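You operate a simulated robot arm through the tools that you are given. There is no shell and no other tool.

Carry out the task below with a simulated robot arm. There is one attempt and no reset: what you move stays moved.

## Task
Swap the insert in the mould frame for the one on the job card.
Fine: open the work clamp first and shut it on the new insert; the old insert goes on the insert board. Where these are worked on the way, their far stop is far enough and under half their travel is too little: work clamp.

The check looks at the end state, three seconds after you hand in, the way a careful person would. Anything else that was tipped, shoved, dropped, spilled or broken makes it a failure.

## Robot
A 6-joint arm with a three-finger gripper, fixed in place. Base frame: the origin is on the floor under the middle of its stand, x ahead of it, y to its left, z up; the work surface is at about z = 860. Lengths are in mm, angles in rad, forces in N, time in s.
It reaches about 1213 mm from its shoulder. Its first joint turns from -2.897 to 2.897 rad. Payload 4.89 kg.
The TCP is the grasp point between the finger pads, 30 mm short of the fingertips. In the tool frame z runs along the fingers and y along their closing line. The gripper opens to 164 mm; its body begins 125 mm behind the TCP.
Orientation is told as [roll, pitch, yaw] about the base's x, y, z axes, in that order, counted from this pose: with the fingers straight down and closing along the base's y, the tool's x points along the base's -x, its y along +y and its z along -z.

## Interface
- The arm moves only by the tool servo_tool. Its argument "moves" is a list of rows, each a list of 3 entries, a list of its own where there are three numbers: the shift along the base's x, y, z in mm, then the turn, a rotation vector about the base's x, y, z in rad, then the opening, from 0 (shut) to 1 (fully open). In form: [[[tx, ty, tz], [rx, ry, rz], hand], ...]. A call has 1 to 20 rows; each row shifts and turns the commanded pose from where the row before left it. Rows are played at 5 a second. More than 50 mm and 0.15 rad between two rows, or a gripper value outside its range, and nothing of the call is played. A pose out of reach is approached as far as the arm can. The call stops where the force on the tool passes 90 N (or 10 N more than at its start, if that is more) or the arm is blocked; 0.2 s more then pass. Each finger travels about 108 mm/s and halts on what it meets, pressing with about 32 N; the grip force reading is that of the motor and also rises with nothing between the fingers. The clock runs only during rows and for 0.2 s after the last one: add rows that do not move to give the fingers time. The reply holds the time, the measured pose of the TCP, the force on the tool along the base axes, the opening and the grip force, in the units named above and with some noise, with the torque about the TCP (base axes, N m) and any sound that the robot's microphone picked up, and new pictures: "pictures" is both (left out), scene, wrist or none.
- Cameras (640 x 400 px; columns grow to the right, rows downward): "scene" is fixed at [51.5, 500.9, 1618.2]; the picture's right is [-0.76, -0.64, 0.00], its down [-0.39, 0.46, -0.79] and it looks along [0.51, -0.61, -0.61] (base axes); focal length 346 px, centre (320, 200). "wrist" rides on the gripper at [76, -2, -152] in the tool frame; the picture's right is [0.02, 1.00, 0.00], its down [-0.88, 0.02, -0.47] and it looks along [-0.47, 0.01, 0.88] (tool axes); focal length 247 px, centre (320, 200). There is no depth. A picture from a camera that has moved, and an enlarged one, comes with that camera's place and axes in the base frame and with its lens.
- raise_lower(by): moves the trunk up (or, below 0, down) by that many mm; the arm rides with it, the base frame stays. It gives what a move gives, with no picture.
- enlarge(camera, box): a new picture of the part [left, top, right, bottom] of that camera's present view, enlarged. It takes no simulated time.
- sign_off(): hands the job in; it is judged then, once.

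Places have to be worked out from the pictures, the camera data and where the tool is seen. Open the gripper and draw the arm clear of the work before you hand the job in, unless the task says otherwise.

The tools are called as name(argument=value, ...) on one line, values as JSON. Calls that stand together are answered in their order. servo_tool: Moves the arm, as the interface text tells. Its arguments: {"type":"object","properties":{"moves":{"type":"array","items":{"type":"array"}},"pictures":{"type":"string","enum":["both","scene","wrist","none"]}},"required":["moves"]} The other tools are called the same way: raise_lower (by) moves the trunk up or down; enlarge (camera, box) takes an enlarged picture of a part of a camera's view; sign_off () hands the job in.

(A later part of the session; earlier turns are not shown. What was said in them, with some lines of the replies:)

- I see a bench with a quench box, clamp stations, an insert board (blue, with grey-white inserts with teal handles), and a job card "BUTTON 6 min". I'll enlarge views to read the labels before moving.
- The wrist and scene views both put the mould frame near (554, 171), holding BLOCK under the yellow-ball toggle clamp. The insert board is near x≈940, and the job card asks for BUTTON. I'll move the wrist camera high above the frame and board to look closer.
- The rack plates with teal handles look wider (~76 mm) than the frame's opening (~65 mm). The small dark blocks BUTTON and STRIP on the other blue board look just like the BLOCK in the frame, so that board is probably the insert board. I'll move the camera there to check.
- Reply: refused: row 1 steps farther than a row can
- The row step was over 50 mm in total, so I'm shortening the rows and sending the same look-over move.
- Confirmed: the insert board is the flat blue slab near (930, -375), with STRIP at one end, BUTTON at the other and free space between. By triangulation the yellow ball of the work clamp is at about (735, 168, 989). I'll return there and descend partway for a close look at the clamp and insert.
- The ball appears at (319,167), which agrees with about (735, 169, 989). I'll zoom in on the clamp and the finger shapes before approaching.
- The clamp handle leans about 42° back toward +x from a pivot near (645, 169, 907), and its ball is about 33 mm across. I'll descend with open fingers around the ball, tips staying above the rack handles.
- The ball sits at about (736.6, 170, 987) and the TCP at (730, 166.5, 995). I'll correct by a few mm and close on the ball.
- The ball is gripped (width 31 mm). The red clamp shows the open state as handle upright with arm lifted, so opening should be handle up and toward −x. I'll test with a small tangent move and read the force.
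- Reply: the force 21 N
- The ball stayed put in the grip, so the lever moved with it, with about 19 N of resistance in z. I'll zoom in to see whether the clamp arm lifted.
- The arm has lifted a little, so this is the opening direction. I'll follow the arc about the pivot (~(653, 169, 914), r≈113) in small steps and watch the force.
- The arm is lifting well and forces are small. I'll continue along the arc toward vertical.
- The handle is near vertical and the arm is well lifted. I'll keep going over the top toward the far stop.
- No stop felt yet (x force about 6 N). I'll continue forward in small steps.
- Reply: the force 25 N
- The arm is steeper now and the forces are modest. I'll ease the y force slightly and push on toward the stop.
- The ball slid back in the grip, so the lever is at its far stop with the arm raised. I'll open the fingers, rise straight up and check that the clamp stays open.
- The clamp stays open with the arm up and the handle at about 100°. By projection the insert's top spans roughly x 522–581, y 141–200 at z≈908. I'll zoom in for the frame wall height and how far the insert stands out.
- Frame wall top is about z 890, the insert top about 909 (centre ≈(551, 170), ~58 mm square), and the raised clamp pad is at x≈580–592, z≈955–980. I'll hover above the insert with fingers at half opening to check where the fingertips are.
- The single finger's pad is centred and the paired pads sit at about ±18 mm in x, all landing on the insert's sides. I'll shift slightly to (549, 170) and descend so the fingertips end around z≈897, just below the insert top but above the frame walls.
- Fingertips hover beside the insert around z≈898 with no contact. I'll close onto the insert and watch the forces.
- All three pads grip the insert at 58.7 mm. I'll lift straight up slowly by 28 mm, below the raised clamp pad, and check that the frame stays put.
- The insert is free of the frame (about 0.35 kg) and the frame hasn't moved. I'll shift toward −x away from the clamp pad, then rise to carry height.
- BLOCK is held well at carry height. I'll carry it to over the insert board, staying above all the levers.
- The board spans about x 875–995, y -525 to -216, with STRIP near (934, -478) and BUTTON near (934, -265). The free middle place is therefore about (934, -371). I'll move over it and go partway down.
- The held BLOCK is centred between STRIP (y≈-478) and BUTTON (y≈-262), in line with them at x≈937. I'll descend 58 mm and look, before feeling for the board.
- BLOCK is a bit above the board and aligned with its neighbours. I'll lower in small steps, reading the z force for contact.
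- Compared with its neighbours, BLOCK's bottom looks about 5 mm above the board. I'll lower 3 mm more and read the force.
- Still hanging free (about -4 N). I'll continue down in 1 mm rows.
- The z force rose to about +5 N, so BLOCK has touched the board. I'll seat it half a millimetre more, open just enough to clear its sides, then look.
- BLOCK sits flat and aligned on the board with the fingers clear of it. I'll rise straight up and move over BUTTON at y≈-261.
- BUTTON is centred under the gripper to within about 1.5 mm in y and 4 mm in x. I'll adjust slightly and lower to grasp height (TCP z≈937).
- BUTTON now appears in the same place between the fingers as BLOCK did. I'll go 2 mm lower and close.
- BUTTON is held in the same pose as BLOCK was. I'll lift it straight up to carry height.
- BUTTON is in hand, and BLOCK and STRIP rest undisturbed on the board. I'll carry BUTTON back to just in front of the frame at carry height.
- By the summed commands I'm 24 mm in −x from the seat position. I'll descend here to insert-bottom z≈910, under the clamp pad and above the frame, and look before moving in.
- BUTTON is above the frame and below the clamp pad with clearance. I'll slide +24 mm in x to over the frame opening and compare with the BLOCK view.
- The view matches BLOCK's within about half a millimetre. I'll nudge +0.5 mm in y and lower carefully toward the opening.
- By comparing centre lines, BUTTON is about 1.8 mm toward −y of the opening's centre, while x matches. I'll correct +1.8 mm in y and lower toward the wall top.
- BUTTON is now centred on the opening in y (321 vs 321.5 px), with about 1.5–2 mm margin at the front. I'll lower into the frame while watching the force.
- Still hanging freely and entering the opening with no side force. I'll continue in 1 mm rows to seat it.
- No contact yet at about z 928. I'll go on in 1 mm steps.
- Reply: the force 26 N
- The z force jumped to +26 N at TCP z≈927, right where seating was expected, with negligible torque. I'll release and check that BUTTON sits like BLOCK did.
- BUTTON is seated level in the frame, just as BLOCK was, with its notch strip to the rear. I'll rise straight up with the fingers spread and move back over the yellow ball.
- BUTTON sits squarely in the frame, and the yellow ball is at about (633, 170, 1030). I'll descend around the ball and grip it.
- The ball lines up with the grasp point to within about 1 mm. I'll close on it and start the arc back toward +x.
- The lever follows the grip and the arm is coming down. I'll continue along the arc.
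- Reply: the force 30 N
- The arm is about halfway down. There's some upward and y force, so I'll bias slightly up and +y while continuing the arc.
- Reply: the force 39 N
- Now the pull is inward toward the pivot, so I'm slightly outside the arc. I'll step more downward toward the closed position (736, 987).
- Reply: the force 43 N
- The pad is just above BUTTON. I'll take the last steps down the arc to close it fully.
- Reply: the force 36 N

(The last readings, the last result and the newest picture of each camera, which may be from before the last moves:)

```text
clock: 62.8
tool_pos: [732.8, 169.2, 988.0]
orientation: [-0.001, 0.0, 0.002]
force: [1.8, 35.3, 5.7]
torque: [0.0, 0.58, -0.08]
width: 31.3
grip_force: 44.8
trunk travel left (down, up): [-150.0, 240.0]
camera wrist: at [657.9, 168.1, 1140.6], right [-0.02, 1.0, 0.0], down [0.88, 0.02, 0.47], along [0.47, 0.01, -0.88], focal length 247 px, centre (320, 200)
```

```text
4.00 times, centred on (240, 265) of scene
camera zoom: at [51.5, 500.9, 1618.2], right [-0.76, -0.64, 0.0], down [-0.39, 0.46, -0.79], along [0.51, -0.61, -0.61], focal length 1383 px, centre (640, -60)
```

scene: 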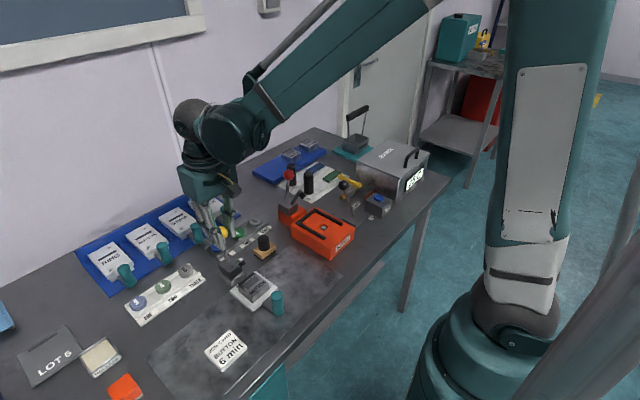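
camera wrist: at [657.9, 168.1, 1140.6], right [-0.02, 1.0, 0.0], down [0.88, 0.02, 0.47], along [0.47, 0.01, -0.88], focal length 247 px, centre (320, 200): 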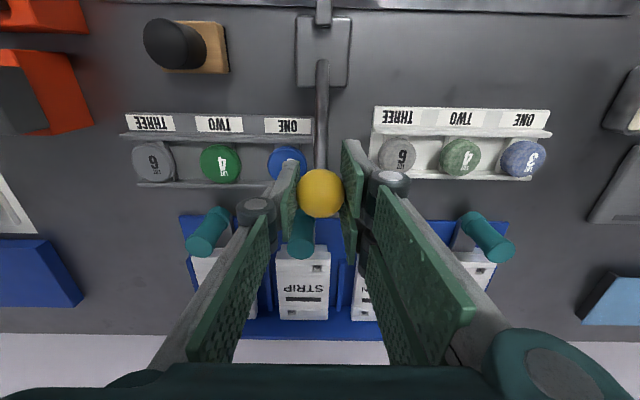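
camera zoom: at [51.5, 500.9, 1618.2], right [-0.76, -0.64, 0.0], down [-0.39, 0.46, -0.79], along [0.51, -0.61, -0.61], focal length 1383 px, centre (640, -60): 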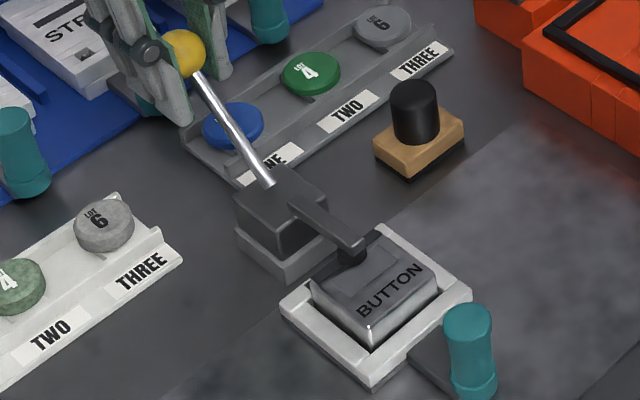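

The ball is a few pixels short of its original closed position, (183,52) against (178,57). I'll push on about 5 mm along the arc to seat it.

servo_tool(moves=[[[2.2, 0, -2.8], [0, 0, 0], 0.12], [[1.5, 0, -2], [0, 0, 0], 0.12], [[0, 0, 0], [0, 0, 0], 0.12]], pictures="wrist")

enlarge(camera="scene", box=[190, 215, 290, 315])

```text
clock: 63.6
tool_pos: [737.8, 170.6, 984.1]
orientation: [-0.003, 0.001, 0.001]
force: [1.4, 26.9, 12.2]
torque: [-0.04, 0.96, -0.07]
width: 30.9
grip_force: 44.8
trunk travel left (down, up): [-150.0, 240.0]
camera wrist: at [661.2, 168.2, 1135.9], right [-0.02, 1.0, 0.0], down [0.88, 0.02, 0.47], along [0.47, 0.01, -0.88], focal length 247 px, centre (320, 200)
```

wrist: 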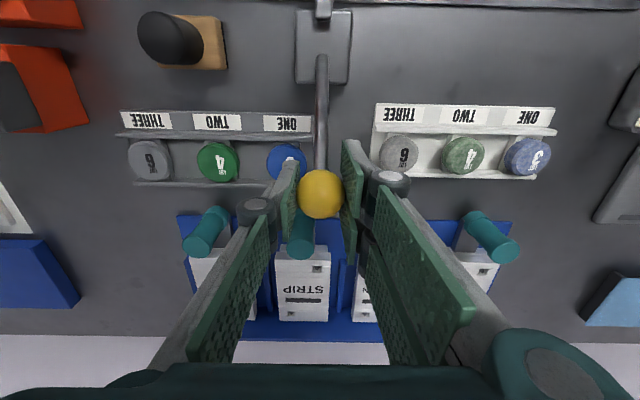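

```text
4.00 times, centred on (240, 265) of scene
camera zoom: at [51.5, 500.9, 1618.2], right [-0.76, -0.64, 0.0], down [-0.39, 0.46, -0.79], along [0.51, -0.61, -0.61], focal length 1383 px, centre (640, -60)
```

zoom: 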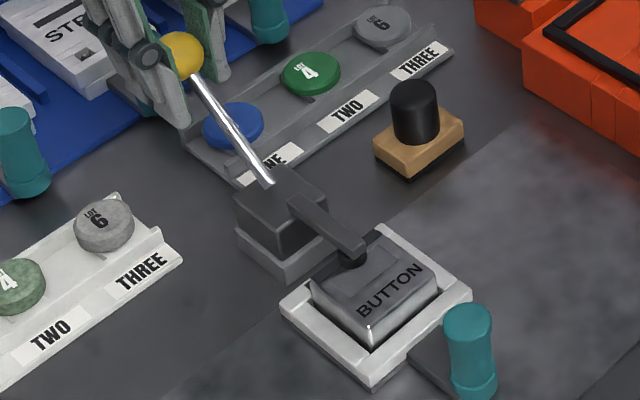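

Very near the original closed pose. I'll press a few more millimetres until the stop is felt.

servo_tool(moves=[[[1.5, 0, -2], [0, 0, 0], 0.12], [[1.5, 0, -2], [0, 0, 0], 0.12], [[0, 0, 0], [0, 0, 0], 0.12]], pictures="wrist")

enlarge(camera="scene", box=[190, 215, 290, 315])

```text
clock: 64.4
tool_pos: [738.9, 170.2, 981.3]
orientation: [-0.001, -0.002, 0.0]
force: [-17.4, 19.1, 37.6]
torque: [0.08, 0.08, 0.02]
width: 31.0
grip_force: 44.6
trunk travel left (down, up): [-150.0, 240.0]
camera wrist: at [662.6, 168.1, 1133.1], right [-0.02, 1.0, 0.0], down [0.88, 0.02, 0.47], along [0.47, 0.01, -0.88], focal length 247 px, centre (320, 200)
```

wrist: 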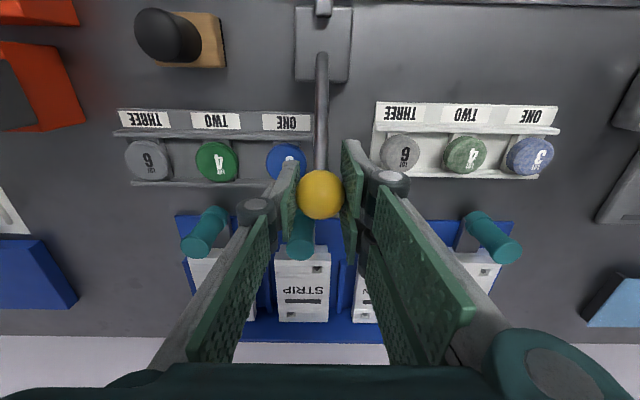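

```text
4.00 times, centred on (240, 265) of scene
camera zoom: at [51.5, 500.9, 1618.2], right [-0.76, -0.64, 0.0], down [-0.39, 0.46, -0.79], along [0.51, -0.61, -0.61], focal length 1383 px, centre (640, -60)
```

zoom: 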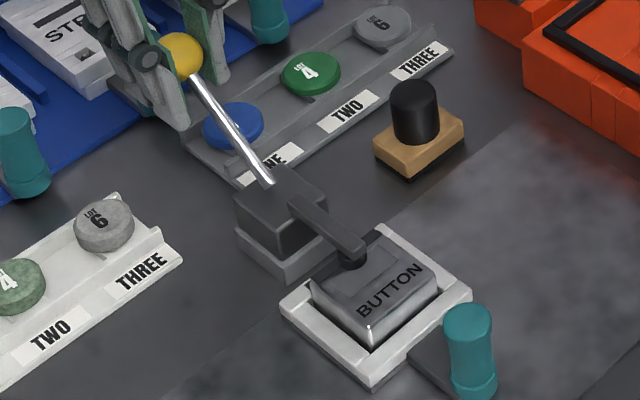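

The stop is felt (z +38 N, x −17 N) and the arm lies on BUTTON as it originally did on BLOCK. I'll release the ball and rise straight up.

servo_tool(moves=[[[-0.8, 0, 1.2], [0, 0, 0], 0.12], [[0, 0, 0], [0, 0, 0], 0.4], [[0, 0, 0], [0, 0, 0], 0.7], [[0, 0, 0], [0, 0, 0], 0.7], [[0, 0, 30], [0, 0, 0], 0.7], [[0, 0, 45], [0, 0, 0], 0.8], [[0, 0, 45], [0, 0, 0], 1], [[-20, 0, 40], [0, 0, 0], 1], [[-45, 0, 0], [0, 0, 0], 1], [[-45, 0, 0], [0, 0, 0], 1], [[0, 0, 0], [0, 0, 0], 1]], pictures="both")

enlarge(camera="scene", box=[190, 215, 290, 315])

enlarge(camera="wrist", box=[240, 30, 400, 230])

```text
clock: 66.8
tool_pos: [630.3, 168.4, 1138.2]
orientation: [0.0, 0.001, 0.0]
force: [-0.4, -0.2, 0.4]
torque: [0.01, -0.11, 0.02]
width: 163.8
grip_force: 0.0
trunk travel left (down, up): [-150.0, 240.0]
camera wrist: at [553.7, 167.2, 1289.9], right [-0.02, 1.0, 0.0], down [0.88, 0.02, 0.47], along [0.47, 0.01, -0.88], focal length 247 px, centre (320, 200)
```

scene: 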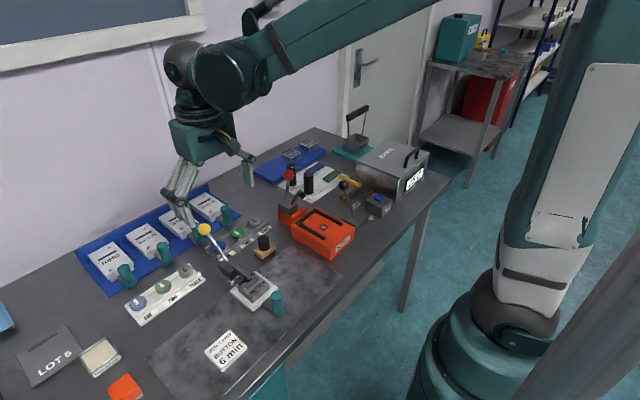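
wrist: 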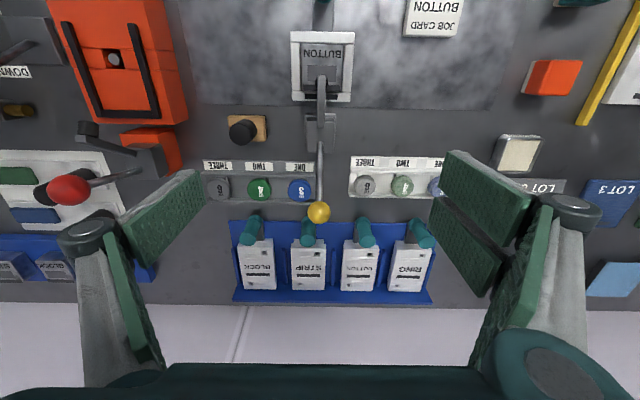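

```text
4.00 times, centred on (240, 265) of scene
camera zoom: at [51.5, 500.9, 1618.2], right [-0.76, -0.64, 0.0], down [-0.39, 0.46, -0.79], along [0.51, -0.61, -0.61], focal length 1383 px, centre (640, -60)
```

zoom: 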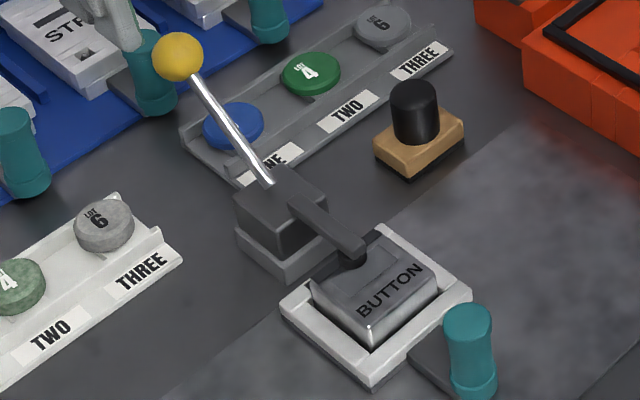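

```text
2.00 times, centred on (320, 130) of wrist
camera zoom: at [553.7, 167.2, 1289.9], right [-0.02, 1.0, 0.0], down [0.88, 0.02, 0.47], along [0.47, 0.01, -0.88], focal length 494 px, centre (320, 340)
```

zoom: 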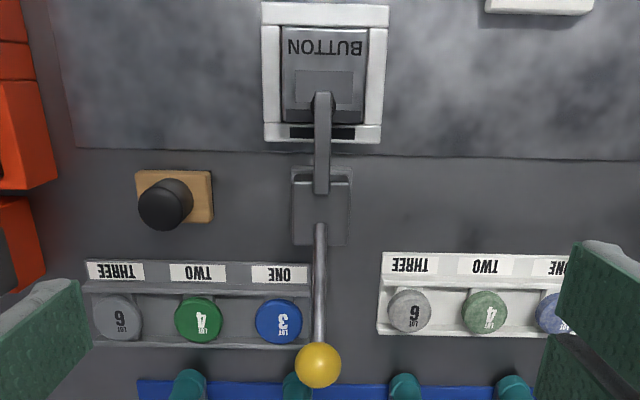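

The ball and arm are back exactly at the original closed position, now on BUTTON, and BLOCK and STRIP sit on the insert board. I'll draw the arm up and back, clear of the work, and take a final look.

servo_tool(moves=[[[0, 0, 45], [0, 0, 0], 1], [[0, 0, 45], [0, 0, 0], 1], [[0, 0, 45], [0, 0, 0], 1], [[-25, -40, 0], [0, 0, 0], 1], [[-25, -40, 0], [0, 0, 0], 1], [[-25, -40, 0], [0, 0, 0], 1], [[-25, -40, 0], [0, 0, 0], 1], [[0, -48, 0], [0, 0, 0], 1], [[0, -48, 0], [0, 0, 0], 1], [[0, -48, 0], [0, 0, 0], 1], [[0, 0, 0], [0, 0, 0], 1]], pictures="both")

enlarge(camera="scene", box=[190, 130, 350, 320])

enlarge(camera="scene", box=[240, 130, 345, 210])

```text
clock: 69.2
tool_pos: [529.1, -134.9, 1278.1]
orientation: [0.0, 0.0, 0.002]
force: [0.4, 0.5, -0.2]
torque: [0.01, 0.09, -0.02]
width: 164.2
grip_force: 0.0
trunk travel left (down, up): [-150.0, 240.0]
camera wrist: at [452.5, -137.0, 1430.4], right [-0.02, 1.0, 0.0], down [0.88, 0.02, 0.47], along [0.47, 0.01, -0.88], focal length 247 px, centre (320, 200)
```

scene: 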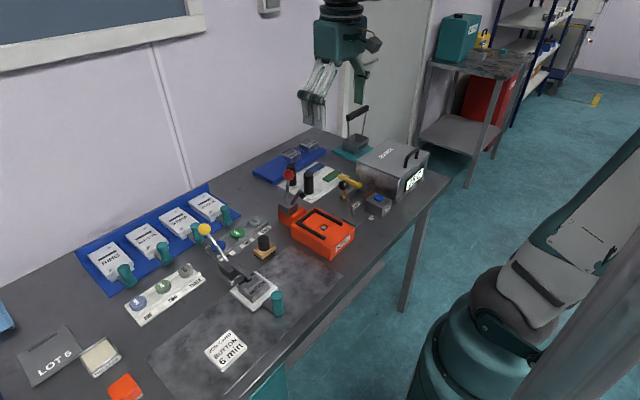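
wrist: 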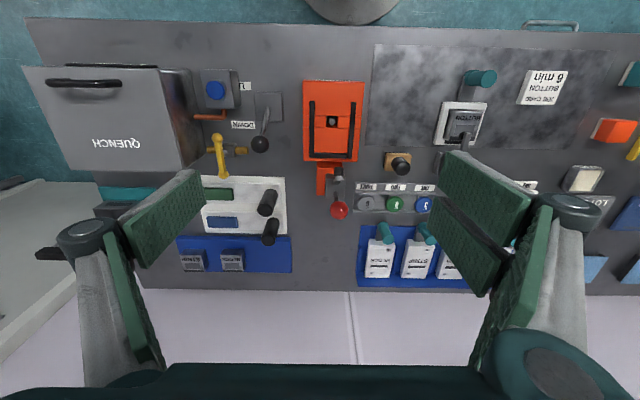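

```text
2.11 times, centred on (270, 225) of scene
camera zoom: at [51.5, 500.9, 1618.2], right [-0.76, -0.64, 0.0], down [-0.39, 0.46, -0.79], along [0.51, -0.61, -0.61], focal length 728 px, centre (425, 147)
```

zoom: 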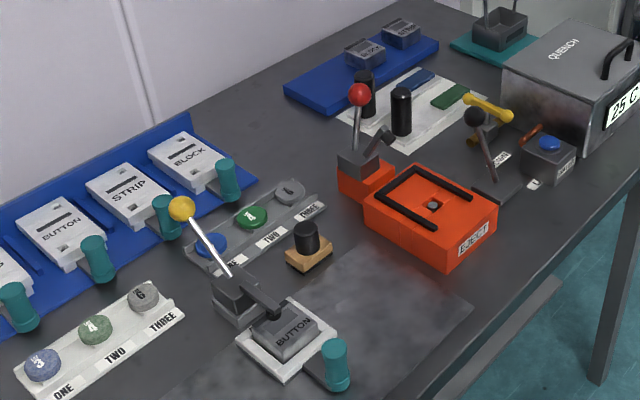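

```text
5.00 times, centred on (292, 170) of scene
camera zoom: at [51.5, 500.9, 1618.2], right [-0.76, -0.64, 0.0], down [-0.39, 0.46, -0.79], along [0.51, -0.61, -0.61], focal length 1729 px, centre (458, 350)
```

zoom: 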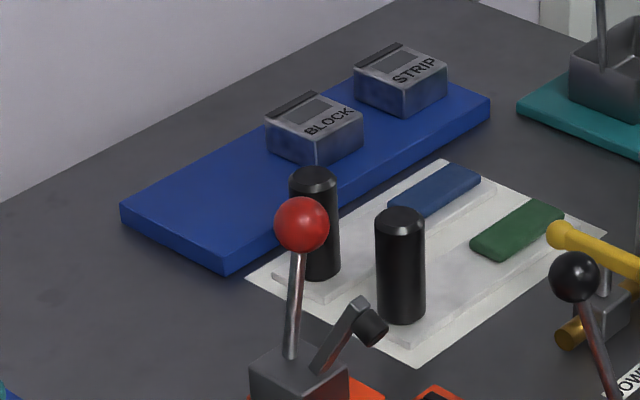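

The final pictures show BUTTON seated in the mould frame with the work clamp shut on it. BLOCK and STRIP are on the insert board, nothing else is disturbed, and the arm is clear with the gripper open, so I'm handing in.

sign_off()

```text
The job is handed in.
```

The swap is done and handed in: BUTTON, the insert on the job card, is in the mould frame with the work clamp shut on it.

- **Work clamp:** I opened it to its far stop before touching the old insert. After the swap I closed it until I felt the stop, and the handle came back to exactly where it started.
- **Old insert:** BLOCK is on the insert board, in the free middle place next to STRIP.
- **New insert:** BUTTON sits level in the frame, facing the same way BLOCK did.
- **Surroundings:** The last pictures show nothing else moved. The gripper is open and the arm is clear of the work.
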